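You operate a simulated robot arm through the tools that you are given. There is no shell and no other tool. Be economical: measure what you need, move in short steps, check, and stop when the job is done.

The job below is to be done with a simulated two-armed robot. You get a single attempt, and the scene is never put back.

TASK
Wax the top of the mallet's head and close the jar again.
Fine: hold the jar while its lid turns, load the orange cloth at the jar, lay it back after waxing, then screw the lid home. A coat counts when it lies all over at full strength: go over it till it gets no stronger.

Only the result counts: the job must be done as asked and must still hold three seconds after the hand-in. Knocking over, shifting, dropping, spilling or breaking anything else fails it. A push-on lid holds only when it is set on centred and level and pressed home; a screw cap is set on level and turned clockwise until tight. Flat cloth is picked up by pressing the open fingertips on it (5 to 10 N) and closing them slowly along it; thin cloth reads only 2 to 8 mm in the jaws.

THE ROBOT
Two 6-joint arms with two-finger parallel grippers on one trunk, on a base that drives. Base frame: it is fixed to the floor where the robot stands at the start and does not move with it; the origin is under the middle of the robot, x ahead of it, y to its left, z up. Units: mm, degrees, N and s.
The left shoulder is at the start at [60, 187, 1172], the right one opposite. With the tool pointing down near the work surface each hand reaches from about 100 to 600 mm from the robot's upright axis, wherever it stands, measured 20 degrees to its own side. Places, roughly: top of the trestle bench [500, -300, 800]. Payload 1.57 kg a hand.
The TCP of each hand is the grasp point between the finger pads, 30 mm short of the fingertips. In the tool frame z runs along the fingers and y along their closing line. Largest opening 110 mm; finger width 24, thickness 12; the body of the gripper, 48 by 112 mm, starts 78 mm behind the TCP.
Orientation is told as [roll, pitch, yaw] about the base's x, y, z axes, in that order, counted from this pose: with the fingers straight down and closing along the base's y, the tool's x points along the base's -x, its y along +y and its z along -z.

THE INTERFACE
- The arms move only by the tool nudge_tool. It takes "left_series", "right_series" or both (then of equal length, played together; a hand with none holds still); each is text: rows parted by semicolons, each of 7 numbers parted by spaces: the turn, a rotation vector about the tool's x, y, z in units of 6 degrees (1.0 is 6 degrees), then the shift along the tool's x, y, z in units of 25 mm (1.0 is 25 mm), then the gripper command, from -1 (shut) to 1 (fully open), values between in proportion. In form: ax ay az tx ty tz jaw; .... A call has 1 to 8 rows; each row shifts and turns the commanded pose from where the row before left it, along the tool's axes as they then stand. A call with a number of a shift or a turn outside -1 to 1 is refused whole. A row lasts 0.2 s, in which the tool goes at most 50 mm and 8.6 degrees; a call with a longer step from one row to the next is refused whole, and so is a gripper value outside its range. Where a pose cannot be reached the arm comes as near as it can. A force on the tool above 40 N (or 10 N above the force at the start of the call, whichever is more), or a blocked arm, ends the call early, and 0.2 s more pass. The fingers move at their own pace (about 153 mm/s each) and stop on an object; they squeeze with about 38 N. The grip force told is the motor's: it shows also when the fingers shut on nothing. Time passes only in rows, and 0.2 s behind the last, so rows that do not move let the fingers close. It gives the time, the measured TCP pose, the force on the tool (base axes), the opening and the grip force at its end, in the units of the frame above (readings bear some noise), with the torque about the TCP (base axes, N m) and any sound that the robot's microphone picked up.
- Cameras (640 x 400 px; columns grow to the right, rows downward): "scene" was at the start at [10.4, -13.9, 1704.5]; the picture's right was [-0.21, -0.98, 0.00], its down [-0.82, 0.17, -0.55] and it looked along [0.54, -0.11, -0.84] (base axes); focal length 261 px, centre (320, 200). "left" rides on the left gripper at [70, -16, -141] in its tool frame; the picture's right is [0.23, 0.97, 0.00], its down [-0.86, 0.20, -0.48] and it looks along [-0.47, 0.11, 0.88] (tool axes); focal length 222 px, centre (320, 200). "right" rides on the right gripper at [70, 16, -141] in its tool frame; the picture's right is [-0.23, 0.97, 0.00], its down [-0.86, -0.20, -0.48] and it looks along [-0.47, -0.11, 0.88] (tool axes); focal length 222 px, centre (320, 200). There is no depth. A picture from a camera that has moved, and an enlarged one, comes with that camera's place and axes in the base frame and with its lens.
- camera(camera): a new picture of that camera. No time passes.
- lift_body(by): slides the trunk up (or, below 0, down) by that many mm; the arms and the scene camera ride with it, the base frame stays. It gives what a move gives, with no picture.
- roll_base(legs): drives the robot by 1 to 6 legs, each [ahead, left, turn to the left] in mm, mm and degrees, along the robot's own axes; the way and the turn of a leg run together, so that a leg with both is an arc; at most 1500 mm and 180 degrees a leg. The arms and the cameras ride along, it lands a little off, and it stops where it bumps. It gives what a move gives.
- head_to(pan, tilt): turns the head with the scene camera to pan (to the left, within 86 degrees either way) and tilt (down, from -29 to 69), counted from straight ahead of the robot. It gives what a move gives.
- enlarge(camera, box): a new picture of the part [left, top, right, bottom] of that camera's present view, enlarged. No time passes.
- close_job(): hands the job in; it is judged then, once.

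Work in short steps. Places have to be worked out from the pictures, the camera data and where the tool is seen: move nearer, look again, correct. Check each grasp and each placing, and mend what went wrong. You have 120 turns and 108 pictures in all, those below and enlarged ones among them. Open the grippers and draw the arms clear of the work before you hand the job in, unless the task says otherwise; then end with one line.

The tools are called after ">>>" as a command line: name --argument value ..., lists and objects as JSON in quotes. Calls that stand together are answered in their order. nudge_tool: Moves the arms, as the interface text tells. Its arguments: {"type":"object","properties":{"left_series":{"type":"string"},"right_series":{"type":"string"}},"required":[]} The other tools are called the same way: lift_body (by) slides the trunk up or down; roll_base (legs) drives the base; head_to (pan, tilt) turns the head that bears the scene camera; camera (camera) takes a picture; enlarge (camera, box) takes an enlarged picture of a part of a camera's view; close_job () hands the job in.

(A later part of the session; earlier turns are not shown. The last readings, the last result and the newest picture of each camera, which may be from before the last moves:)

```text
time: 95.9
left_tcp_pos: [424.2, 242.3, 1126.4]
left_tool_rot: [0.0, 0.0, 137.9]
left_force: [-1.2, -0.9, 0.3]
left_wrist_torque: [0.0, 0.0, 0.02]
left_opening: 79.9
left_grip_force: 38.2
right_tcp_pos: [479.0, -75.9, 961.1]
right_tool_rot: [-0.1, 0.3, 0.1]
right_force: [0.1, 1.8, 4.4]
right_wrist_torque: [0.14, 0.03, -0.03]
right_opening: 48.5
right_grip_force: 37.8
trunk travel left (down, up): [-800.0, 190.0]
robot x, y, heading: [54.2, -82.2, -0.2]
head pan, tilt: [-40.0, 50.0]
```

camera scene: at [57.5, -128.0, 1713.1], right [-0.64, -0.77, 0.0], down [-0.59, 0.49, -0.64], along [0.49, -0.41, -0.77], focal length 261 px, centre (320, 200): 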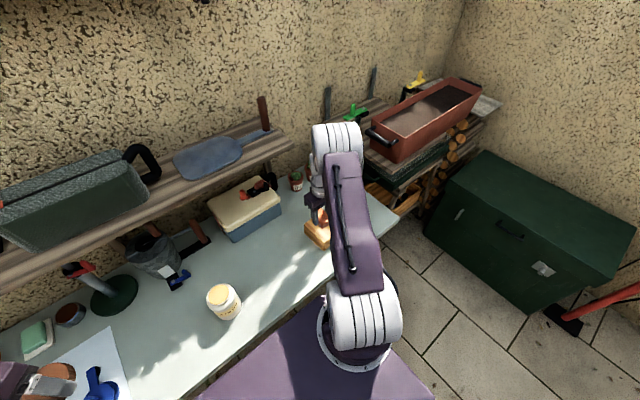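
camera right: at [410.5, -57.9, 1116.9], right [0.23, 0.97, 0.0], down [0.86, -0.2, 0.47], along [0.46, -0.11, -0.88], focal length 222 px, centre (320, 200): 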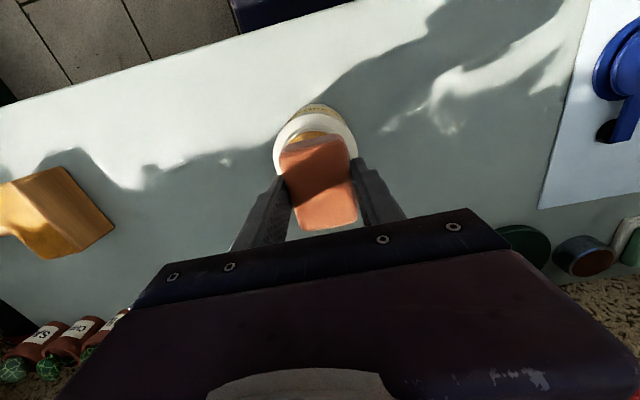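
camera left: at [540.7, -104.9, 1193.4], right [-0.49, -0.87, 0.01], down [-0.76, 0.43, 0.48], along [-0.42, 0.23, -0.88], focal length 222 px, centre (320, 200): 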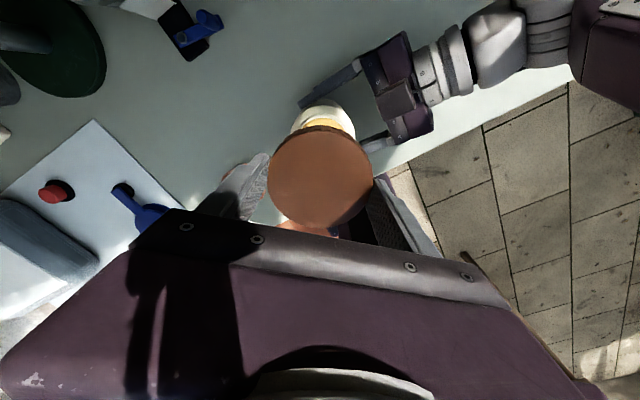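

Light contact (4 N). I rub with a touch more pressure, lift, and take it back to the mallet.

>>> nudge_tool --right_series "0 0 0 0 0 0.03 -0.3;0 0 0 0.1 0 0 -0.3;0 0 0 -0.1 0.1 0 -0.3;0 0 0 -0.1 -0.1 0 -0.3;0 0 0 0.1 -0.1 0 -0.3;0 0 0 0 0.1 0 -0.3"

>>> nudge_tool --right_series "0 0 0 0 0 -0.4 -0.3;0 0 0 0 0 -1 -0.3;0 0 0 0 -0.5 -0.6 -0.3;0 0 0 0 -1 0 -0.3;0 0 0 0 -1 0 -0.3;0 0 0 0 -1 0 -0.3;0 0 0 0 -1 0 -0.3;0 0 0 0 -1 0 -0.3"

>>> nudge_tool --right_series "0 0 0 0 -1 0 -0.3;0 0 0 0 -1 0 -0.3;0 0 0 0 -1 0 -0.3;0 0 0 0 -1 0 -0.3;0 0 0 0 -1 0 -0.3;0 0 0 0 -1 0 -0.3;0 0 0 0.3 -1 0.8 -0.3;0 0 0 0.3 -1 0.8 -0.3"

```text
time: 97.3
left_tcp_pos: [423.9, 240.8, 1126.5]
left_tool_rot: [0.0, 0.0, 137.9]
left_force: [-0.3, -0.7, 0.7]
left_wrist_torque: [0.03, -0.01, -0.03]
left_opening: 79.4
left_grip_force: 38.1
right_tcp_pos: [477.8, -76.4, 960.0]
right_tool_rot: [-0.2, 0.4, -0.1]
right_force: [0.1, -0.3, 4.8]
right_wrist_torque: [0.01, 0.05, 0.01]
right_opening: 48.5
right_grip_force: 37.8
trunk travel left (down, up): [-800.0, 190.0]
robot x, y, heading: [54.8, -79.8, 0.3]
head pan, tilt: [-40.0, 50.0]
```

```text
time: 99.1
left_tcp_pos: [422.4, 241.3, 1127.2]
left_tool_rot: [0.0, 0.0, 137.9]
left_force: [0.1, 0.4, -0.4]
left_wrist_torque: [0.03, 0.01, -0.02]
left_opening: 79.9
left_grip_force: 38.8
right_tcp_pos: [479.1, -215.2, 1010.4]
right_tool_rot: [0.0, 0.5, 0.2]
right_force: [0.0, -0.2, 0.9]
right_wrist_torque: [0.03, 0.0, 0.03]
right_opening: 48.4
right_grip_force: 38.1
trunk travel left (down, up): [-800.0, 190.0]
robot x, y, heading: [56.7, -79.8, -0.1]
head pan, tilt: [-40.0, 50.0]
```

```text
time: 100.9
left_tcp_pos: [424.1, 240.1, 1127.3]
left_tool_rot: [0.0, 0.0, 137.9]
left_force: [0.4, -0.4, -0.4]
left_wrist_torque: [0.01, 0.01, -0.02]
left_opening: 79.7
left_grip_force: 37.9
right_tcp_pos: [464.7, -416.4, 971.2]
right_tool_rot: [-0.2, 0.4, 0.2]
right_force: [1.2, 0.5, -1.1]
right_wrist_torque: [0.0, 0.02, 0.01]
right_opening: 48.6
right_grip_force: 37.6
trunk travel left (down, up): [-800.0, 190.0]
robot x, y, heading: [56.1, -81.1, -0.1]
head pan, tilt: [-40.0, 50.0]
```

Now onto the mallet: down to contact at its near +y side.

>>> nudge_tool --right_series "0 0 0 0.1 -0.9 0.3 -0.3;0 0 0 0.1 -0.9 0.3 -0.3;0 0 0 0 -0.9 0.5 -0.3;0 0 0 0 0 0.7 -0.3;0 0 0 0 0 0.7 -0.3;0 0 0 0 0 0.2 -0.3;0 0 0 0 0 0.06 -0.3"

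```text
time: 102.5
left_tcp_pos: [424.3, 240.9, 1125.6]
left_tool_rot: [0.1, 0.0, 137.9]
left_force: [0.4, 0.2, 0.1]
left_wrist_torque: [0.0, -0.04, -0.01]
left_opening: 79.7
left_grip_force: 38.3
right_tcp_pos: [457.8, -482.1, 903.0]
right_tool_rot: [-0.2, 0.4, -0.1]
right_force: [0.0, 0.2, -0.9]
right_wrist_torque: [0.01, -0.03, 0.01]
right_opening: 48.5
right_grip_force: 37.8
trunk travel left (down, up): [-800.0, 190.0]
robot x, y, heading: [54.8, -80.9, -0.2]
head pan, tilt: [-40.0, 50.0]
```

Just above; I press ~1.5 mm more and sweep lengthwise strokes across the full width.

>>> nudge_tool --right_series "0 0 0 0 0 0.06 -0.3;0 0 0 -0.45 0 0 -0.3;0 0 0 -0.45 0 0 -0.3;0 0 0 -0.45 0 0 -0.3;0 0 0 -0.45 0 0 -0.3;0 0 0 -0.45 0 0 -0.3;0 0 0 -0.45 0 0 -0.3;0 0 0 -0.2 0 0 -0.3"

>>> nudge_tool --right_series "0 0 0 0 -0.4 0 -0.3;0 0 0 0.45 0 0 -0.3;0 0 0 0.45 0 0 -0.3;0 0 0 0.45 0 0 -0.3;0 0 0 0.45 0 0 -0.3;0 0 0 0.45 0 0 -0.3;0 0 0 0.45 0 0 -0.3;0 0 0 0.2 0 0 -0.3"

>>> nudge_tool --right_series "0 0 0 0 -0.5 0 -0.3;0 0 0 -0.45 0 0 -0.3;0 0 0 -0.45 0 0 -0.3;0 0 0 -0.45 0 0 -0.3;0 0 0 -0.45 0 0 -0.3;0 0 0 -0.45 0 0 -0.3;0 0 0 -0.45 0 0 -0.3;0 0 0 -0.2 0 0 -0.3"

>>> enlarge --camera "right" --box '[230, 20, 370, 160]'

```text
time: 104.3
left_tcp_pos: [421.0, 242.4, 1127.8]
left_tool_rot: [0.0, 0.2, 137.8]
left_force: [-0.3, -0.7, 0.0]
left_wrist_torque: [-0.02, 0.02, 0.01]
left_opening: 79.9
left_grip_force: 37.8
right_tcp_pos: [525.9, -481.5, 902.0]
right_tool_rot: [-0.2, 0.1, 0.0]
right_force: [-10.1, 0.3, 20.1]
right_wrist_torque: [0.15, 0.45, 0.03]
right_opening: 48.7
right_grip_force: 38.0
trunk travel left (down, up): [-800.0, 190.0]
robot x, y, heading: [58.9, -74.2, 0.0]
head pan, tilt: [-40.0, 50.0]
```

```text
time: 106.1
left_tcp_pos: [424.5, 241.5, 1125.7]
left_tool_rot: [0.1, 0.1, 138.0]
left_force: [0.2, -0.6, 0.1]
left_wrist_torque: [0.0, -0.02, 0.03]
left_opening: 80.1
left_grip_force: 37.9
right_tcp_pos: [459.2, -491.1, 901.2]
right_tool_rot: [-0.2, 0.4, 0.1]
right_force: [7.0, 0.8, 15.5]
right_wrist_torque: [0.1, -0.5, -0.03]
right_opening: 48.7
right_grip_force: 38.1
trunk travel left (down, up): [-800.0, 190.0]
robot x, y, heading: [55.8, -77.8, -0.1]
head pan, tilt: [-40.0, 50.0]
```

```text
time: 107.9
left_tcp_pos: [422.8, 241.6, 1126.6]
left_tool_rot: [0.0, 0.1, 138.0]
left_force: [-0.1, -0.9, -1.2]
left_wrist_torque: [-0.03, 0.01, -0.03]
left_opening: 79.5
left_grip_force: 37.8
right_tcp_pos: [529.1, -501.9, 902.5]
right_tool_rot: [-0.2, 0.3, 0.0]
right_force: [-4.5, 1.2, 8.0]
right_wrist_torque: [0.08, 0.15, 0.02]
right_opening: 48.4
right_grip_force: 38.3
trunk travel left (down, up): [-800.0, 190.0]
robot x, y, heading: [58.7, -77.9, -0.1]
head pan, tilt: [-40.0, 50.0]
```

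```text
2.86 times, centred on (300, 90) of right
camera zoom: at [460.8, -485.9, 1043.3], right [0.23, 0.97, 0.0], down [0.86, -0.2, 0.47], along [0.46, -0.11, -0.88], focal length 635 px, centre (377, 514)
```

zoom: 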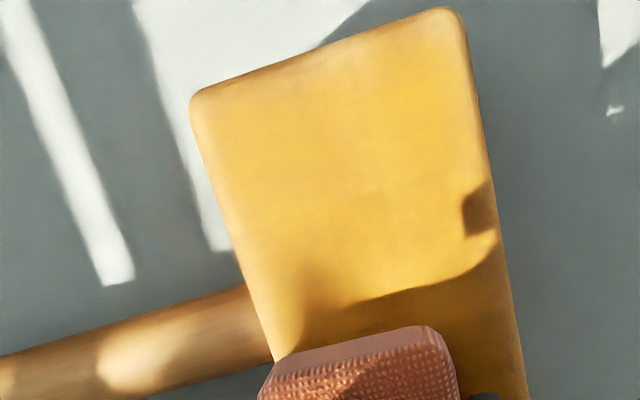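

No stronger than before in the middle. One more perimeter round for the edges: -y edge, near end, +y edge, far end.

>>> nudge_tool --right_series "0 0 0 0 -0.4 0 -0.3;0 0 0 0.5 0 0 -0.3;0 0 0 0.5 0 0 -0.3;0 0 0 0.5 0 0 -0.3;0 0 0 0.5 0 0 -0.3;0 0 0 0.5 0 0 -0.3;0 0 0 0.5 0 0 -0.3;0 0 0 0.2 0 0 -0.3"

>>> nudge_tool --right_series "0 0 0 0 0.7 0 -0.3;0 0 0 0 0.8 0 -0.3;0 0 0 -0.5 0 0 -0.3;0 0 0 -0.5 0 0 -0.3;0 0 0 -0.5 0 0 -0.3;0 0 0 -0.5 0 0 -0.3;0 0 0 -0.5 0 0 -0.3;0 0 0 -0.5 0 0 -0.3"

>>> nudge_tool --right_series "0 0 0 -0.2 -0.2 0 -0.3;0 0 0 0 -0.7 0 -0.3;0 0 0 0 -0.5 0 -0.3;0 0 0 0 0.7 0 -0.3;0 0 0 0.6 0 0 -0.3;0 0 0 0.6 -0.3 0 -0.3;0 0 0 0.6 0 0 -0.3;0 0 0 0.6 0 0 -0.3"

>>> nudge_tool --right_series "0 0 0 0.3 0.4 -0.5 -0.3;0 0 0 0.5 1 -1 -0.3;0 0 0 0 1 -1 -0.3;0 0 0 0 1 -1 -0.3;0 0 0 0 1 -1 -0.3;0 0 0 0 1 -0.7 -0.3;0 0 0 0 0.6 0 -0.3"

>>> enlarge --camera "right" --box '[165, 105, 295, 225]'

>>> enlarge --camera "scene" --box '[270, 180, 390, 270]'

```text
time: 109.7
left_tcp_pos: [425.7, 240.6, 1126.8]
left_tool_rot: [0.1, 0.1, 138.0]
left_force: [-0.7, 0.0, 0.3]
left_wrist_torque: [-0.01, -0.01, 0.02]
left_opening: 80.0
left_grip_force: 38.0
right_tcp_pos: [449.7, -513.1, 900.5]
right_tool_rot: [-0.2, 0.4, 0.0]
right_force: [1.8, -1.2, 5.1]
right_wrist_torque: [0.02, -0.19, -0.02]
right_opening: 48.7
right_grip_force: 38.3
trunk travel left (down, up): [-800.0, 190.0]
robot x, y, heading: [57.6, -81.0, -0.1]
head pan, tilt: [-40.0, 50.0]
```

```text
time: 111.5
left_tcp_pos: [423.2, 241.3, 1126.0]
left_tool_rot: [0.1, 0.1, 137.9]
left_force: [-0.9, -0.8, -0.6]
left_wrist_torque: [0.03, -0.01, -0.03]
left_opening: 80.1
left_grip_force: 38.2
right_tcp_pos: [524.5, -474.5, 901.0]
right_tool_rot: [-0.2, 0.3, 0.0]
right_force: [-3.0, 0.0, 6.1]
right_wrist_torque: [0.09, 0.1, 0.02]
right_opening: 48.7
right_grip_force: 38.4
trunk travel left (down, up): [-800.0, 190.0]
robot x, y, heading: [54.5, -78.7, 0.1]
head pan, tilt: [-40.0, 50.0]
```

```text
time: 113.3
left_tcp_pos: [423.6, 241.5, 1126.2]
left_tool_rot: [0.2, 0.1, 137.9]
left_force: [-0.4, 0.3, -1.0]
left_wrist_torque: [0.03, -0.05, 0.01]
left_opening: 79.9
left_grip_force: 38.0
right_tcp_pos: [470.5, -500.0, 901.8]
right_tool_rot: [-0.3, 0.2, 0.1]
right_force: [5.0, 1.8, 11.2]
right_wrist_torque: [0.23, -0.06, -0.07]
right_opening: 48.5
right_grip_force: 38.3
trunk travel left (down, up): [-800.0, 190.0]
robot x, y, heading: [55.1, -79.2, 0.2]
head pan, tilt: [-40.0, 50.0]
```

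```text
time: 114.9
left_tcp_pos: [423.9, 241.6, 1126.2]
left_tool_rot: [0.1, 0.0, 137.8]
left_force: [0.7, -0.8, 0.1]
left_wrist_torque: [0.02, 0.01, -0.01]
left_opening: 79.9
left_grip_force: 37.9
right_tcp_pos: [450.6, -351.0, 1032.5]
right_tool_rot: [-0.2, 0.3, -0.1]
right_force: [0.1, -0.4, -1.2]
right_wrist_torque: [-0.02, 0.04, 0.02]
right_opening: 48.6
right_grip_force: 38.3
trunk travel left (down, up): [-800.0, 190.0]
robot x, y, heading: [58.5, -79.3, -0.2]
head pan, tilt: [-40.0, 50.0]
```

```text
3.33 times, centred on (230, 165) of right
camera zoom: at [383.3, -333.7, 1173.8], right [0.23, 0.97, 0.0], down [0.86, -0.2, 0.47], along [0.46, -0.11, -0.88], focal length 740 px, centre (620, 317)
```

zoom: 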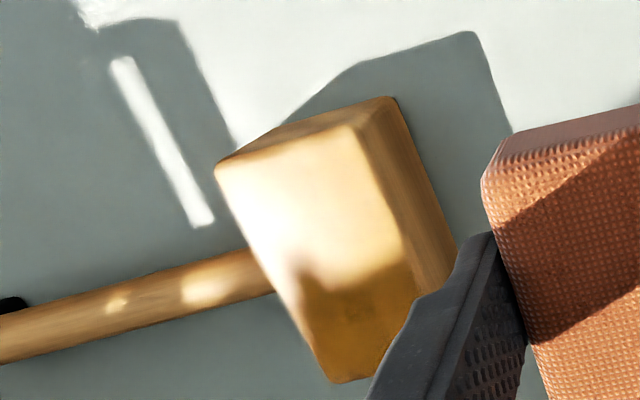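

```text
4.44 times, centred on (330, 225) of scene
camera zoom: at [57.7, -127.9, 1713.1], right [-0.64, -0.77, 0.0], down [-0.59, 0.49, -0.64], along [0.49, -0.41, -0.77], focal length 1158 px, centre (276, 89)
```

zoom: 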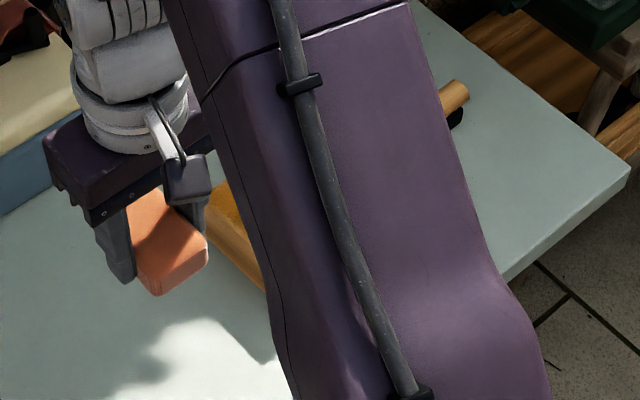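

The coat looks even. I drive back 80 mm left so the cloth can be returned to its spot, and look at the mallet from the head as the arm moves off.

>>> roll_base --legs '[[0, 80, 0]]'

>>> nudge_tool --right_series "0 0 0 0 1 0 -0.3;0 0 0 0 1 0 -0.3;0 0 0 0 1 0 -0.3;0 0 0 0 1 0 -0.3;0 0 0 0 1 0 -0.3;0 0 0 0 1 0 -0.3;0 0 0 0 1 0 -0.3;0 0 0 0 1 0 -0.3"

>>> enlarge --camera "scene" --box '[230, 150, 430, 300]'

```text
time: 116.0
left_tcp_pos: [425.7, 312.4, 1127.8]
left_tool_rot: [-0.1, -0.1, 137.8]
left_force: [0.1, -0.1, 0.2]
left_wrist_torque: [-0.01, 0.0, -0.05]
left_opening: 79.8
left_grip_force: 38.0
right_tcp_pos: [450.6, -279.0, 1030.5]
right_tool_rot: [0.0, 0.4, -0.1]
right_force: [0.7, -0.3, 0.3]
right_wrist_torque: [0.03, 0.02, -0.01]
right_opening: 48.8
right_grip_force: 38.0
trunk travel left (down, up): [-800.0, 190.0]
robot x, y, heading: [56.0, -7.3, -0.3]
head pan, tilt: [-40.0, 50.0]
```

```text
time: 117.8
left_tcp_pos: [425.3, 316.1, 1126.0]
left_tool_rot: [0.1, 0.2, 137.7]
left_force: [0.2, 0.3, -0.4]
left_wrist_torque: [-0.01, -0.03, 0.05]
left_opening: 79.5
left_grip_force: 38.1
right_tcp_pos: [451.7, -74.7, 1029.9]
right_tool_rot: [-0.2, 0.5, -0.2]
right_force: [0.0, 0.8, -0.1]
right_wrist_torque: [-0.02, 0.05, 0.01]
right_opening: 48.5
right_grip_force: 37.6
trunk travel left (down, up): [-800.0, 190.0]
robot x, y, heading: [61.6, -1.3, -0.2]
head pan, tilt: [-40.0, 50.0]
```

```text
2.67 times, centred on (330, 225) of scene
camera zoom: at [57.3, -50.5, 1713.1], right [-0.65, -0.76, 0.0], down [-0.58, 0.49, -0.64], along [0.49, -0.42, -0.77], focal length 695 px, centre (293, 133)
```

zoom: 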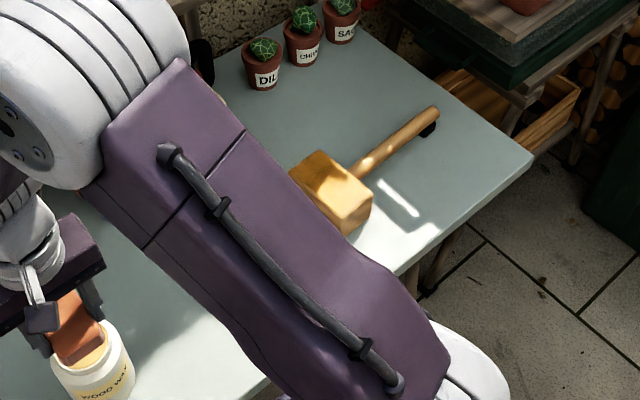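

I carry the cloth on to its place at (455,97), descending once past the jar.

>>> nudge_tool --right_series "0 0 0 -0.1 1 0 -0.3;0 0 0 -0.05 1 0 -0.3;0 0 0 0 1 0 -0.3;0 0 0 0 1 0.2 -0.3;0 0 0 0 1 0.8 -0.3;0 0 0 0 1 1 -0.3;0 0 0 0 0.88 1 -0.3;0 0 0 0 0 1 -0.3"

>>> enlarge --camera "scene" --box '[290, 180, 370, 240]'

>>> camera --camera "right"

```text
time: 119.6
left_tcp_pos: [426.7, 315.7, 1126.4]
left_tool_rot: [0.1, 0.0, 137.7]
left_force: [0.3, 0.1, 0.0]
left_wrist_torque: [-0.02, 0.0, -0.02]
left_opening: 79.5
left_grip_force: 38.1
right_tcp_pos: [453.8, 97.4, 930.4]
right_tool_rot: [-0.2, 0.5, -0.1]
right_force: [0.1, -0.9, -0.4]
right_wrist_torque: [0.0, 0.01, -0.03]
right_opening: 48.8
right_grip_force: 38.3
trunk travel left (down, up): [-800.0, 190.0]
robot x, y, heading: [57.0, -3.6, -0.2]
head pan, tilt: [-40.0, 50.0]
```

```text
6.67 times, centred on (330, 210) of scene
camera zoom: at [58.2, -51.5, 1713.1], right [-0.65, -0.76, 0.0], down [-0.59, 0.49, -0.64], along [0.49, -0.41, -0.77], focal length 1737 px, centre (253, 133)
```

zoom: 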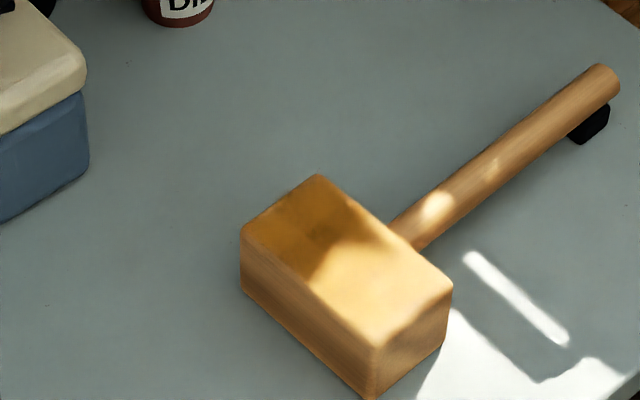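

```text
53 pictures are left
camera right: at [386.3, 113.8, 1071.6], right [0.23, 0.97, 0.0], down [0.86, -0.2, 0.47], along [0.46, -0.11, -0.88], focal length 222 px, centre (320, 200)
```

right: 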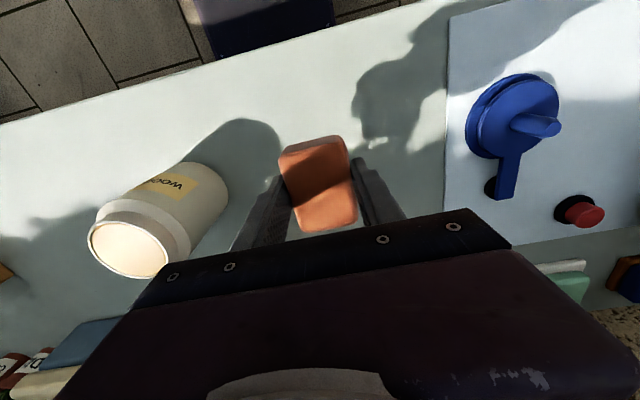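

I zoom further on the mallet face to check evenness at the corners.

>>> enlarge --camera "scene" --box '[323, 203, 351, 231]'

```text
14.29 times, centred on (337, 217) of scene
camera zoom: at [58.2, -51.5, 1713.1], right [-0.65, -0.76, 0.0], down [-0.59, 0.49, -0.64], along [0.49, -0.41, -0.77], focal length 3723 px, centre (77, -43)
```

zoom: 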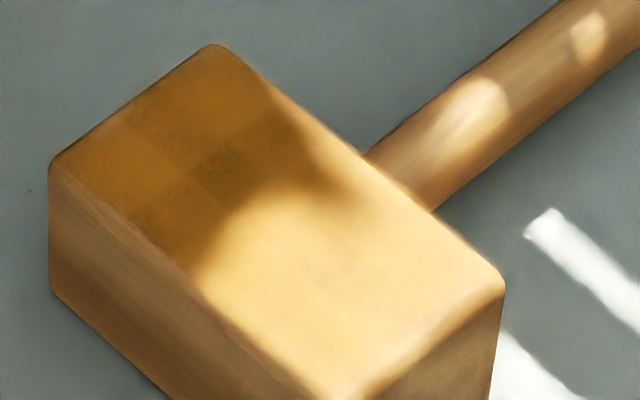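

I notice faint cell-like differences in the shaded half. I zoom closer on that.

>>> enlarge --camera "scene" --box '[324, 203, 340, 219]'

>>> enlarge --camera "scene" --box '[332, 211, 348, 227]'

```text
16.00 times, centred on (332, 211) of scene
camera zoom: at [58.2, -51.5, 1713.1], right [-0.65, -0.76, 0.0], down [-0.59, 0.49, -0.64], along [0.49, -0.41, -0.77], focal length 4170 px, centre (128, 24)
```

zoom: 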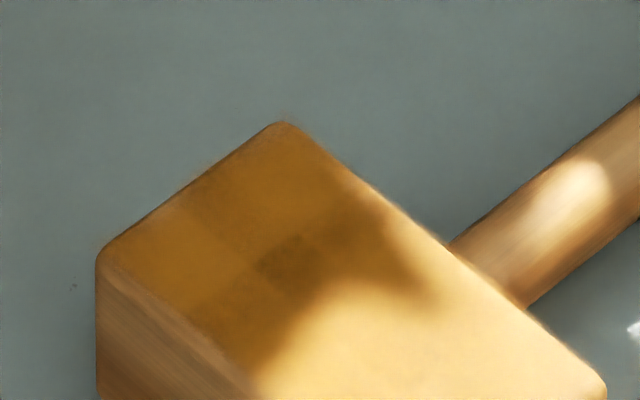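

```text
16.00 times, centred on (340, 219) of scene
camera zoom: at [58.2, -51.5, 1713.1], right [-0.65, -0.76, 0.0], down [-0.59, 0.49, -0.64], along [0.49, -0.41, -0.77], focal length 4170 px, centre (0, -104)
```

zoom: 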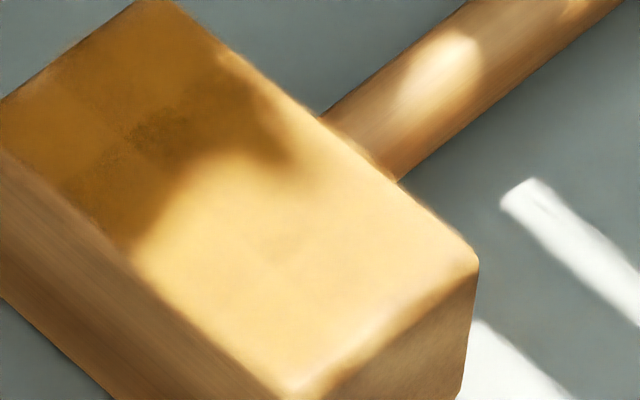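

The coat shows faint patches (some cells differ), so it isn't uniformly at full strength yet. I go back to the jar for a fresh load and more passes; first over the jar.

>>> nudge_tool --right_series "0 0 0 0 0 -1 -0.3;0 0 0 -0.2 -1 -1 -0.3;0 0 0 -0.2 -1 -0.8 -0.3;0 0 0 -0.2 -1 0 -0.3;0 0 0 -0.2 -1 0 -0.3;0 0 0 -0.2 -1 0 -0.3;0 0 0 0 -1 0 -0.3;0 0 0 0 -0.95 0.3 -0.3"

>>> nudge_tool --right_series "0 0 0 0 0 0.5 -0.3;0 0 0 0 0 0.4 -0.3;0 0 0 0 0 0.2 -0.3;0 0 0 0 0 0.1 -0.3;0 0 0 0 0 0.04 -0.3"

```text
time: 121.4
left_tcp_pos: [425.9, 315.7, 1127.1]
left_tool_rot: [0.1, 0.0, 137.8]
left_force: [-0.1, -0.2, 0.0]
left_wrist_torque: [-0.02, 0.03, 0.0]
left_opening: 79.8
left_grip_force: 37.8
right_tcp_pos: [482.3, -80.3, 992.7]
right_tool_rot: [-0.1, 0.4, 0.0]
right_force: [1.1, 1.0, -0.6]
right_wrist_torque: [-0.01, 0.0, 0.0]
right_opening: 48.8
right_grip_force: 38.1
trunk travel left (down, up): [-800.0, 190.0]
robot x, y, heading: [57.3, -7.1, -0.3]
head pan, tilt: [-40.0, 50.0]
```

```text
time: 122.6
left_tcp_pos: [426.0, 315.5, 1126.4]
left_tool_rot: [0.1, 0.0, 137.7]
left_force: [0.1, 0.0, -0.7]
left_wrist_torque: [-0.02, 0.02, 0.02]
left_opening: 79.6
left_grip_force: 37.6
right_tcp_pos: [479.0, -77.8, 963.3]
right_tool_rot: [-0.2, 0.4, -0.3]
right_force: [-0.6, -0.6, -0.2]
right_wrist_torque: [0.0, 0.04, 0.03]
right_opening: 48.5
right_grip_force: 37.9
trunk travel left (down, up): [-800.0, 190.0]
robot x, y, heading: [55.9, -1.6, -0.3]
head pan, tilt: [-40.0, 50.0]
```

Nearly touching. I press 3–4 mm more command, dwell and rub.

>>> nudge_tool --right_series "0 0 0 0 0 0.08 -0.3;0 0 0 0 0 0.06 -0.3;0 0 0 0.1 0 0 -0.3;0 0 0 -0.2 0.1 0 -0.3;0 0 0 0 -0.2 0 -0.3;0 0 0 0.1 0.1 0 -0.3;0 0 0 0 0 0 -0.3;0 0 0 0 0 0 -0.3"

```text
time: 124.4
left_tcp_pos: [425.9, 316.7, 1126.6]
left_tool_rot: [0.0, 0.0, 137.7]
left_force: [-0.3, 0.1, -0.2]
left_wrist_torque: [-0.02, -0.02, 0.02]
left_opening: 79.8
left_grip_force: 37.9
right_tcp_pos: [478.6, -77.4, 960.3]
right_tool_rot: [0.0, 0.4, -0.2]
right_force: [2.1, -0.2, 9.1]
right_wrist_torque: [0.01, -0.11, 0.02]
right_opening: 48.7
right_grip_force: 37.8
trunk travel left (down, up): [-800.0, 190.0]
robot x, y, heading: [56.8, -4.0, -0.3]
head pan, tilt: [-40.0, 50.0]
```

Loaded with 9 N. I lift, roll right 80 mm, and head for the mallet.

>>> nudge_tool --right_series "0 0 0 0 0 -0.4 -0.3;0 0 0 0 0 -1 -0.3;0 0 0 0 0 -0.6 -0.3;0 0 0 0 -1 0 -0.3;0 0 0 0 -1 0 -0.3;0 0 0 0 -1 0 -0.3;0 0 0 0 -1 0 -0.3;0 0 0 0 -1 0 -0.3"

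>>> roll_base --legs '[[0, -80, 0]]'

>>> nudge_tool --right_series "0 0 0 0 -1 0 -0.3;0 0 0 0 -1 0 -0.3;0 0 0 0 -1 0 -0.3;0 0 0 0 -1 0 -0.3;0 0 0 0.2 -1 0.5 -0.3;0 0 0 0.3 -1 0.8 -0.3;0 0 0 0.3 -0.9 0.8 -0.3;0 0 0 0 0 0.8 -0.3"

```text
time: 126.2
left_tcp_pos: [425.0, 316.2, 1127.4]
left_tool_rot: [-0.1, 0.1, 137.8]
left_force: [-0.1, -1.7, 0.1]
left_wrist_torque: [0.01, -0.01, 0.02]
left_opening: 79.8
left_grip_force: 38.2
right_tcp_pos: [481.1, -203.4, 1010.6]
right_tool_rot: [-0.1, 0.4, -0.3]
right_force: [0.1, 0.2, -0.3]
right_wrist_torque: [0.0, 0.01, -0.03]
right_opening: 48.5
right_grip_force: 38.2
trunk travel left (down, up): [-800.0, 190.0]
robot x, y, heading: [58.2, 0.6, -0.2]
head pan, tilt: [-40.0, 50.0]
```

```text
time: 127.2
left_tcp_pos: [425.0, 241.5, 1126.6]
left_tool_rot: [0.2, 0.1, 138.0]
left_force: [0.5, -0.5, 0.5]
left_wrist_torque: [-0.06, -0.03, 0.0]
left_opening: 79.4
left_grip_force: 37.7
right_tcp_pos: [483.0, -277.3, 1010.5]
right_tool_rot: [-0.3, 0.4, 0.0]
right_force: [-0.6, 1.3, -0.4]
right_wrist_torque: [-0.03, -0.02, -0.01]
right_opening: 48.5
right_grip_force: 38.5
trunk travel left (down, up): [-800.0, 190.0]
robot x, y, heading: [55.8, -83.9, 0.3]
head pan, tilt: [-40.0, 50.0]
```

```text
time: 129.0
left_tcp_pos: [423.9, 239.1, 1126.0]
left_tool_rot: [0.1, 0.1, 138.0]
left_force: [0.7, -1.2, -0.4]
left_wrist_torque: [0.0, 0.04, 0.01]
left_opening: 79.7
left_grip_force: 38.0
right_tcp_pos: [462.9, -452.6, 939.6]
right_tool_rot: [-0.1, 0.4, 0.1]
right_force: [1.1, 0.1, -0.4]
right_wrist_torque: [-0.02, -0.03, 0.02]
right_opening: 48.6
right_grip_force: 38.6
trunk travel left (down, up): [-800.0, 190.0]
robot x, y, heading: [58.2, -81.1, 0.1]
head pan, tilt: [-40.0, 50.0]
```

Down onto the face: to (461,-482) at contact ~901.

>>> nudge_tool --right_series "0 0 0 0 -0.8 0.2 -0.3;0 0 0 0 -0.4 0.5 -0.3;0 0 0 0 0 0.6 -0.3;0 0 0 0 0 0.2 -0.3;0 0 0 0 0 0.06 -0.3;0 0 0 0 0 0.04 -0.3"

```text
time: 130.4
left_tcp_pos: [421.7, 240.7, 1125.7]
left_tool_rot: [0.1, 0.2, 138.0]
left_force: [0.9, -0.3, -0.8]
left_wrist_torque: [0.0, -0.03, 0.0]
left_opening: 79.8
left_grip_force: 38.3
right_tcp_pos: [462.7, -481.5, 902.3]
right_tool_rot: [-0.4, 0.0, 0.1]
right_force: [5.7, -1.7, 26.9]
right_wrist_torque: [0.33, 0.09, -0.05]
right_opening: 48.5
right_grip_force: 38.3
trunk travel left (down, up): [-800.0, 190.0]
robot x, y, heading: [54.6, -77.2, 0.1]
head pan, tilt: [-40.0, 50.0]
```

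27 N is a bit much; I ease off 1 mm and run slow overlapping lengthwise strokes.

>>> nudge_tool --right_series "0 0 0 0.15 0.2 -0.04 -0.3;0 0 0 -0.45 0 0 -0.3;0 0 0 -0.45 0 0 -0.3;0 0 0 -0.45 0 0 -0.3;0 0 0 -0.45 0 0 -0.3;0 0 0 -0.45 0 0 -0.3;0 0 0 -0.45 0 0 -0.3;0 0 0 -0.2 0 0 -0.3"

>>> nudge_tool --right_series "0 0 0 0 -0.4 0 -0.3;0 0 0 0.45 0 0 -0.3;0 0 0 0.45 0 0 -0.3;0 0 0 0.45 0 0 -0.3;0 0 0 0.45 0 0 -0.3;0 0 0 0.45 0 0 -0.3;0 0 0 0.45 0 0 -0.3;0 0 0 0.25 0 0 -0.3"

>>> nudge_tool --right_series "0 0 0 0 -0.4 0 -0.3;0 0 0 -0.45 0 0 -0.3;0 0 0 -0.45 0 0 -0.3;0 0 0 -0.45 0 0 -0.3;0 0 0 -0.45 0 0 -0.3;0 0 0 -0.45 0 0 -0.3;0 0 0 -0.45 0 0 -0.3;0 0 0 -0.25 0 0 -0.3"

>>> nudge_tool --right_series "0 0 0 0 -0.4 0 -0.3;0 0 0 0.45 0 0 -0.3;0 0 0 0.45 0 0 -0.3;0 0 0 0.45 0 0 -0.3;0 0 0 0.45 0 0 -0.3;0 0 0 0.45 0 0 -0.3;0 0 0 0.45 0 0 -0.3;0 0 0 0.25 0 0 -0.3"

>>> nudge_tool --right_series "0 0 0 0 0.6 0 -0.3;0 0 0 -0.45 0 0 -0.3;0 0 0 -0.45 0 0 -0.3;0 0 0 -0.45 0 0 -0.3;0 0 0 -0.45 0 0 -0.3;0 0 0 -0.45 0 0 -0.3;0 0 0 -0.45 0 0 -0.3;0 0 0 -0.25 0 0 -0.3"

```text
time: 132.2
left_tcp_pos: [420.2, 240.3, 1126.6]
left_tool_rot: [-0.1, 0.1, 138.0]
left_force: [0.8, 0.2, -0.8]
left_wrist_torque: [0.02, 0.03, -0.01]
left_opening: 79.9
left_grip_force: 38.8
right_tcp_pos: [526.6, -476.2, 901.6]
right_tool_rot: [-0.3, 0.2, 0.1]
right_force: [-9.9, -0.5, 19.4]
right_wrist_torque: [0.08, 0.38, 0.05]
right_opening: 48.7
right_grip_force: 38.1
trunk travel left (down, up): [-800.0, 190.0]
robot x, y, heading: [52.9, -82.7, 0.1]
head pan, tilt: [-40.0, 50.0]
```

```text
time: 134.0
left_tcp_pos: [424.9, 240.0, 1125.5]
left_tool_rot: [0.1, 0.1, 137.9]
left_force: [0.6, 1.1, 0.5]
left_wrist_torque: [-0.04, -0.03, -0.03]
left_opening: 79.8
left_grip_force: 38.0
right_tcp_pos: [457.5, -486.6, 901.7]
right_tool_rot: [-0.3, 0.3, 0.1]
right_force: [10.0, 0.0, 21.1]
right_wrist_torque: [0.15, -0.5, -0.01]
right_opening: 48.5
right_grip_force: 37.9
trunk travel left (down, up): [-800.0, 190.0]
robot x, y, heading: [56.8, -83.7, 0.0]
head pan, tilt: [-40.0, 50.0]
```

```text
time: 135.8
left_tcp_pos: [420.2, 241.0, 1128.3]
left_tool_rot: [0.0, 0.2, 138.0]
left_force: [1.2, 0.4, -0.3]
left_wrist_torque: [0.02, 0.01, -0.01]
left_opening: 79.6
left_grip_force: 37.8
right_tcp_pos: [528.3, -495.6, 900.6]
right_tool_rot: [-0.2, 0.2, 0.0]
right_force: [-8.1, -0.7, 17.0]
right_wrist_torque: [0.14, 0.38, 0.0]
right_opening: 48.7
right_grip_force: 37.8
trunk travel left (down, up): [-800.0, 190.0]
robot x, y, heading: [55.8, -80.0, 0.0]
head pan, tilt: [-40.0, 50.0]
```

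```text
time: 137.6
left_tcp_pos: [423.1, 239.5, 1124.4]
left_tool_rot: [0.1, 0.1, 138.1]
left_force: [0.1, 0.2, 0.0]
left_wrist_torque: [0.0, 0.0, 0.0]
left_opening: 79.7
left_grip_force: 37.6
right_tcp_pos: [455.8, -505.2, 901.3]
right_tool_rot: [-0.2, 0.4, 0.1]
right_force: [9.9, -1.8, 21.8]
right_wrist_torque: [0.15, -0.39, -0.05]
right_opening: 48.5
right_grip_force: 37.4
trunk travel left (down, up): [-800.0, 190.0]
robot x, y, heading: [55.0, -81.8, 0.1]
head pan, tilt: [-40.0, 50.0]
```

```text
time: 139.4
left_tcp_pos: [424.7, 239.2, 1127.2]
left_tool_rot: [0.0, 0.2, 138.0]
left_force: [0.1, 0.1, 0.4]
left_wrist_torque: [-0.01, 0.0, 0.01]
left_opening: 79.8
left_grip_force: 37.6
right_tcp_pos: [530.9, -490.9, 900.2]
right_tool_rot: [-0.2, 0.3, 0.2]
right_force: [-3.2, -0.5, 6.7]
right_wrist_torque: [0.07, 0.17, 0.05]
right_opening: 48.5
right_grip_force: 38.2
trunk travel left (down, up): [-800.0, 190.0]
robot x, y, heading: [54.4, -82.2, -0.2]
head pan, tilt: [-40.0, 50.0]
```

Now crosswise sweeps over the whole face again.

>>> nudge_tool --right_series "0 0 0 0 -0.7 0.01 -0.3;0 0 0 0 0.7 0 -0.3;0 0 0 0 0.7 0 -0.3;0 0 0 0.6 0 0 -0.3;0 0 0 0 -0.7 0 -0.3;0 0 0 0 -0.7 0 -0.3;0 0 0 0.6 0 0 -0.3;0 0 0 0 0.7 0 -0.3"

>>> nudge_tool --right_series "0 0 0 0 0.7 0 -0.3;0 0 0 0.6 0 0 -0.3;0 0 0 0 -0.7 0 -0.3;0 0 0 0 -0.7 0 -0.3;0 0 0 0.6 0 0 -0.3;0 0 0 0 0.7 0 -0.3;0 0 0 0 0.7 0 -0.3;0 0 0 0.5 0 0 -0.3"

>>> nudge_tool --right_series "0 0 0 0 -0.7 0 -0.3;0 0 0 0 -0.7 0 -0.3;0 0 0 -0.5 0.4 0 -0.3;0 0 0 -0.5 0 0 -0.3;0 0 0 -0.5 0 0 -0.3;0 0 0 -0.5 0 0 -0.3;0 0 0 -0.5 0 0 -0.3;0 0 0 -0.5 0 0 -0.3"

>>> nudge_tool --right_series "0 0 0 0.3 0.4 -0.5 -0.3;0 0 0 0.5 1 -1 -0.3;0 0 0 0.5 1 -1 -0.3;0 0 0 0.5 1 -1 -0.3;0 0 0 0.5 1 -1 -0.3;0 0 0 0.5 1 -0.7 -0.3;0 0 0 0 1 0 -0.3;0 0 0 0 1 0 -0.3"

>>> roll_base --legs '[[0, 80, 0]]'

>>> nudge_tool --right_series "0 0 0 0 1 0 -0.3;0 0 0 0 1 0 -0.3;0 0 0 0 1 0 -0.3;0 0 0 0 1 0 -0.3;0 0 0 0 1 0 -0.3;0 0 0 0 1 0 -0.3;0 0 0 0 1 0 -0.3;0 0 0 0 1 0 -0.3"

>>> enlarge --camera "scene" --box '[290, 180, 370, 240]'

```text
time: 141.2
left_tcp_pos: [421.1, 239.1, 1127.3]
left_tool_rot: [0.0, 0.1, 138.0]
left_force: [0.2, 0.1, 0.2]
left_wrist_torque: [0.02, 0.02, 0.01]
left_opening: 79.6
left_grip_force: 38.3
right_tcp_pos: [496.1, -495.0, 900.0]
right_tool_rot: [-0.4, 0.0, 0.1]
right_force: [1.3, -14.1, 25.8]
right_wrist_torque: [-0.17, 0.44, 0.23]
right_opening: 48.7
right_grip_force: 38.2
trunk travel left (down, up): [-800.0, 190.0]
robot x, y, heading: [56.5, -79.0, -0.1]
head pan, tilt: [-40.0, 50.0]
```

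```text
time: 143.0
left_tcp_pos: [424.1, 240.1, 1125.3]
left_tool_rot: [0.2, 0.1, 138.0]
left_force: [0.3, 0.4, -0.4]
left_wrist_torque: [0.01, -0.02, -0.01]
left_opening: 79.6
left_grip_force: 38.1
right_tcp_pos: [457.5, -473.4, 899.7]
right_tool_rot: [-0.2, 0.4, 0.1]
right_force: [5.9, -0.1, 10.1]
right_wrist_torque: [0.04, -0.24, 0.0]
right_opening: 48.6
right_grip_force: 38.5
trunk travel left (down, up): [-800.0, 190.0]
robot x, y, heading: [53.9, -80.7, 0.1]
head pan, tilt: [-40.0, 50.0]
```

```text
time: 144.8
left_tcp_pos: [422.2, 238.9, 1126.7]
left_tool_rot: [0.0, 0.2, 138.0]
left_force: [-0.5, 0.3, -0.3]
left_wrist_torque: [-0.02, 0.0, -0.03]
left_opening: 79.9
left_grip_force: 38.5
right_tcp_pos: [531.0, -498.9, 900.4]
right_tool_rot: [-0.1, 0.3, 0.1]
right_force: [-3.0, 0.1, 5.9]
right_wrist_torque: [0.11, 0.12, 0.06]
right_opening: 48.4
right_grip_force: 38.3
trunk travel left (down, up): [-800.0, 190.0]
robot x, y, heading: [55.1, -83.2, -0.2]
head pan, tilt: [-40.0, 50.0]
```

```text
time: 146.6
left_tcp_pos: [424.0, 238.8, 1126.2]
left_tool_rot: [0.1, 0.1, 138.0]
left_force: [0.1, -0.2, -0.9]
left_wrist_torque: [0.02, 0.01, 0.0]
left_opening: 79.8
left_grip_force: 37.7
right_tcp_pos: [463.0, -312.7, 1027.6]
right_tool_rot: [-0.2, 0.4, 0.2]
right_force: [-0.5, 0.1, 0.0]
right_wrist_torque: [0.01, -0.03, -0.04]
right_opening: 48.6
right_grip_force: 37.7
trunk travel left (down, up): [-800.0, 190.0]
robot x, y, heading: [58.7, -84.3, 0.1]
head pan, tilt: [-40.0, 50.0]
```

```text
time: 147.7
left_tcp_pos: [422.9, 316.1, 1127.7]
left_tool_rot: [-0.1, -0.1, 137.9]
left_force: [0.8, 0.0, 0.0]
left_wrist_torque: [0.04, -0.02, 0.0]
left_opening: 79.2
left_grip_force: 37.8
right_tcp_pos: [463.2, -236.7, 1028.8]
right_tool_rot: [0.0, 0.3, 0.2]
right_force: [1.0, 0.3, 0.1]
right_wrist_torque: [0.02, -0.03, 0.0]
right_opening: 48.5
right_grip_force: 38.2
trunk travel left (down, up): [-800.0, 190.0]
robot x, y, heading: [56.1, -2.0, -0.2]
head pan, tilt: [-40.0, 50.0]
```

```text
time: 149.5
left_tcp_pos: [424.3, 319.2, 1124.8]
left_tool_rot: [0.2, 0.0, 138.0]
left_force: [0.4, -0.4, -0.7]
left_wrist_torque: [-0.06, 0.01, -0.06]
left_opening: 79.7
left_grip_force: 37.9
right_tcp_pos: [461.9, -35.2, 1026.8]
right_tool_rot: [-0.2, 0.4, 0.0]
right_force: [0.0, -0.5, -1.1]
right_wrist_torque: [0.0, 0.01, 0.03]
right_opening: 48.5
right_grip_force: 37.6
trunk travel left (down, up): [-800.0, 190.0]
robot x, y, heading: [58.5, 3.1, 0.2]
head pan, tilt: [-40.0, 50.0]
```

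```text
6.67 times, centred on (330, 210) of scene
camera zoom: at [57.4, -49.5, 1713.1], right [-0.64, -0.77, 0.0], down [-0.59, 0.49, -0.64], along [0.49, -0.41, -0.77], focal length 1737 px, centre (253, 133)
```

zoom: 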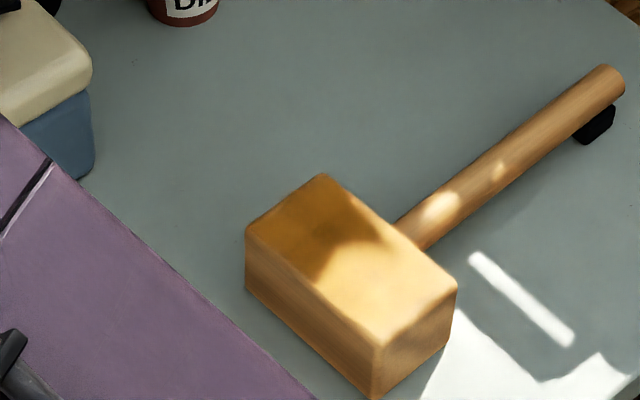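

Same vantage as before; I zoom on the shaded half and the lit half to compare.

>>> enlarge --camera "scene" --box '[325, 203, 341, 219]'

>>> enlarge --camera "scene" --box '[333, 211, 349, 227]'

```text
16.00 times, centred on (333, 211) of scene
camera zoom: at [57.4, -49.5, 1713.1], right [-0.64, -0.77, 0.0], down [-0.59, 0.49, -0.64], along [0.49, -0.41, -0.77], focal length 4170 px, centre (112, 24)
```

zoom: 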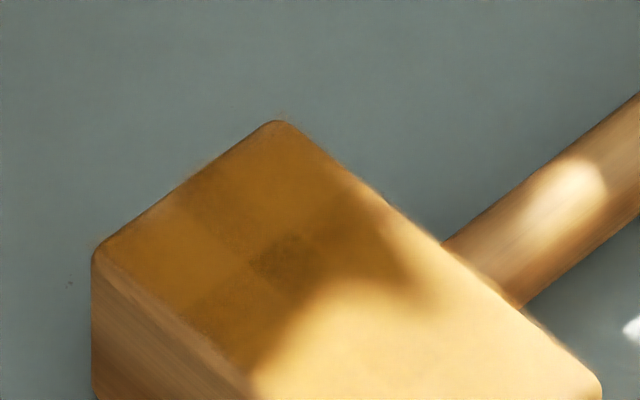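

```text
16.00 times, centred on (341, 219) of scene
camera zoom: at [57.4, -49.5, 1713.1], right [-0.64, -0.77, 0.0], down [-0.59, 0.49, -0.64], along [0.49, -0.41, -0.77], focal length 4170 px, centre (-16, -104)
```

zoom: 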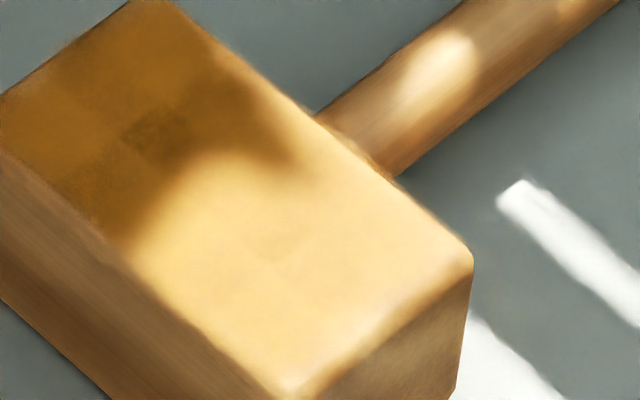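

The picture is unchanged after a fresh load and full passes: the coat gets no stronger. Now I lay the cloth back at (455,97).

>>> nudge_tool --right_series "0 0 0 0.28 1 0 -0.3;0 0 0 0 1 0 -0.3;0 0 0 0 1 0.6 -0.3;0 0 0 0 1 1 -0.3;0 0 0 0 1 1 -0.3;0 0 0 0 0.3 1 -0.3;0 0 0 0 0 1 -0.3;0 0 0 0 0 1 -0.3"

>>> nudge_tool --right_series "0 0 0 0 0 0.8 -0.3;0 0 0 0 0 0.6 -0.3;0 0 0 0 0 0.3 -0.3;0 0 0 0 0 0.1 -0.3;0 0 0 0 0 0.08 -0.3"

```text
time: 151.3
left_tcp_pos: [423.7, 318.8, 1125.5]
left_tool_rot: [0.0, 0.1, 138.0]
left_force: [0.5, -0.4, 0.0]
left_wrist_torque: [0.0, 0.01, 0.04]
left_opening: 80.0
left_grip_force: 37.7
right_tcp_pos: [454.0, 97.7, 886.7]
right_tool_rot: [-0.1, 0.5, 0.1]
right_force: [-0.4, -0.9, 0.6]
right_wrist_torque: [0.01, 0.02, 0.04]
right_opening: 48.4
right_grip_force: 38.5
trunk travel left (down, up): [-800.0, 190.0]
robot x, y, heading: [57.5, -0.6, 0.1]
head pan, tilt: [-40.0, 50.0]
```

```text
time: 152.5
left_tcp_pos: [424.7, 318.2, 1125.4]
left_tool_rot: [0.1, 0.0, 138.0]
left_force: [0.3, 0.6, -0.2]
left_wrist_torque: [-0.01, -0.03, -0.01]
left_opening: 79.7
left_grip_force: 38.7
right_tcp_pos: [455.3, 98.0, 841.2]
right_tool_rot: [-0.2, 0.5, 0.1]
right_force: [0.1, -0.2, 0.0]
right_wrist_torque: [-0.02, -0.02, -0.01]
right_opening: 48.6
right_grip_force: 37.9
trunk travel left (down, up): [-800.0, 190.0]
robot x, y, heading: [56.6, -0.2, -0.1]
head pan, tilt: [-40.0, 50.0]
```

I lower the last 1–3 mm to contact.

>>> nudge_tool --right_series "0 0 0 0 0 0.06 -0.3;0 0 0 0 0 0.04 -0.3;0 0 0 0 0 0 -0.3"

```text
time: 153.3
left_tcp_pos: [423.1, 318.2, 1126.3]
left_tool_rot: [0.1, 0.0, 138.0]
left_force: [0.4, 0.0, -0.6]
left_wrist_torque: [-0.01, -0.03, 0.0]
left_opening: 79.7
left_grip_force: 37.9
right_tcp_pos: [454.0, 98.0, 838.7]
right_tool_rot: [-0.2, 0.5, 0.1]
right_force: [0.4, 0.2, -0.1]
right_wrist_torque: [0.01, 0.01, -0.01]
right_opening: 48.8
right_grip_force: 38.2
trunk travel left (down, up): [-800.0, 190.0]
robot x, y, heading: [56.3, -3.6, 0.1]
head pan, tilt: [-40.0, 50.0]
```

>>> nudge_tool --right_series "0 0 0 0 0 0.06 -0.3;0 0 0 0 0 0.05 -0.3;0 0 0 0 0 0 -0.3"

```text
time: 154.1
left_tcp_pos: [422.7, 318.6, 1125.5]
left_tool_rot: [0.1, -0.1, 138.0]
left_force: [0.0, 0.2, -0.4]
left_wrist_torque: [-0.02, -0.01, -0.01]
left_opening: 79.6
left_grip_force: 38.1
right_tcp_pos: [454.2, 97.8, 836.4]
right_tool_rot: [-0.2, 0.4, 0.1]
right_force: [0.2, 0.2, -0.9]
right_wrist_torque: [-0.02, 0.0, 0.0]
right_opening: 48.6
right_grip_force: 37.7
trunk travel left (down, up): [-800.0, 190.0]
robot x, y, heading: [58.8, 0.7, 0.2]
head pan, tilt: [-40.0, 50.0]
```

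No contact yet (the pad has slid up a few mm in the jaws); I go a little farther.

>>> nudge_tool --right_series "0 0 0 0 0 0.05 -0.3;0 0 0 0 0 0.05 -0.3;0 0 0 0 0 0 -0.3"

>>> enlarge --camera "right" --box '[230, 110, 420, 240]'

```text
time: 154.9
left_tcp_pos: [423.1, 318.0, 1127.9]
left_tool_rot: [0.1, 0.0, 137.9]
left_force: [-0.7, 0.0, -1.0]
left_wrist_torque: [-0.01, -0.01, 0.0]
left_opening: 79.6
left_grip_force: 38.9
right_tcp_pos: [453.7, 97.8, 835.3]
right_tool_rot: [0.0, 0.2, 0.1]
right_force: [3.0, -0.4, 14.0]
right_wrist_torque: [0.02, -0.02, 0.0]
right_opening: 48.5
right_grip_force: 38.0
trunk travel left (down, up): [-800.0, 190.0]
robot x, y, heading: [55.0, -4.6, 0.2]
head pan, tilt: [-40.0, 50.0]
```

```text
3.08 times, centred on (325, 175) of right
camera zoom: at [385.4, 114.9, 976.5], right [0.23, 0.97, 0.0], down [0.86, -0.2, 0.48], along [0.46, -0.11, -0.88], focal length 684 px, centre (305, 277)
```

zoom: 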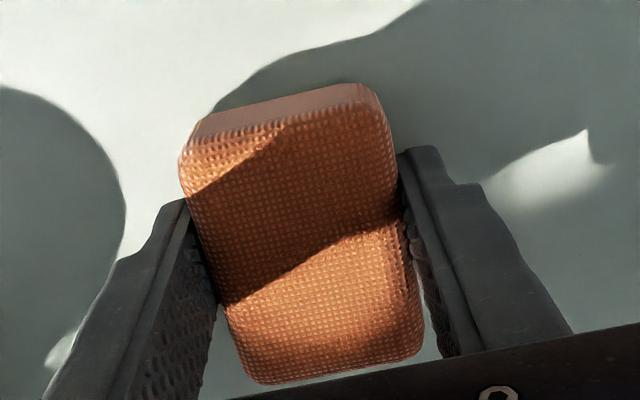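

On the bench (14 N). I release it and rise straight up.

>>> nudge_tool --right_series "0 0 0 0 0 -0.03 -0.05;0 0 0 0 0 0 0.2;0 0 0 0 0 0 0.6;0 0 0 0 0 -0.4 0.6;0 0 0 0 0 -1 0.6;0 0 0 0 0 -1 0.6;0 0 0 0 0 -1 0.6;0 0 0 0 0 -1 0.6"

>>> camera --camera "right"

```text
time: 156.7
left_tcp_pos: [423.7, 318.3, 1126.8]
left_tool_rot: [-0.1, 0.0, 138.0]
left_force: [0.1, 0.2, 0.2]
left_wrist_torque: [-0.02, -0.02, 0.0]
left_opening: 79.8
left_grip_force: 37.7
right_tcp_pos: [453.8, 98.5, 944.3]
right_tool_rot: [-0.1, 0.4, 0.0]
right_force: [-0.2, -0.7, 0.1]
right_wrist_torque: [0.02, 0.01, -0.01]
right_opening: 88.1
right_grip_force: 0.0
trunk travel left (down, up): [-800.0, 190.0]
robot x, y, heading: [52.4, -4.2, 0.1]
head pan, tilt: [-40.0, 50.0]
```

```text
45 pictures are left
camera right: at [385.3, 114.6, 1085.6], right [0.23, 0.97, 0.0], down [0.86, -0.2, 0.47], along [0.46, -0.11, -0.88], focal length 222 px, centre (320, 200)
```

right: 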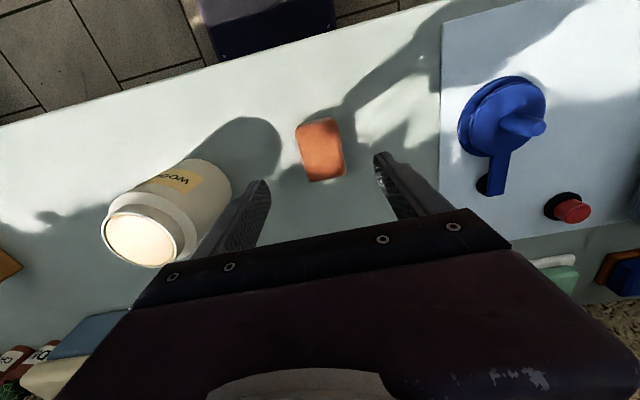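

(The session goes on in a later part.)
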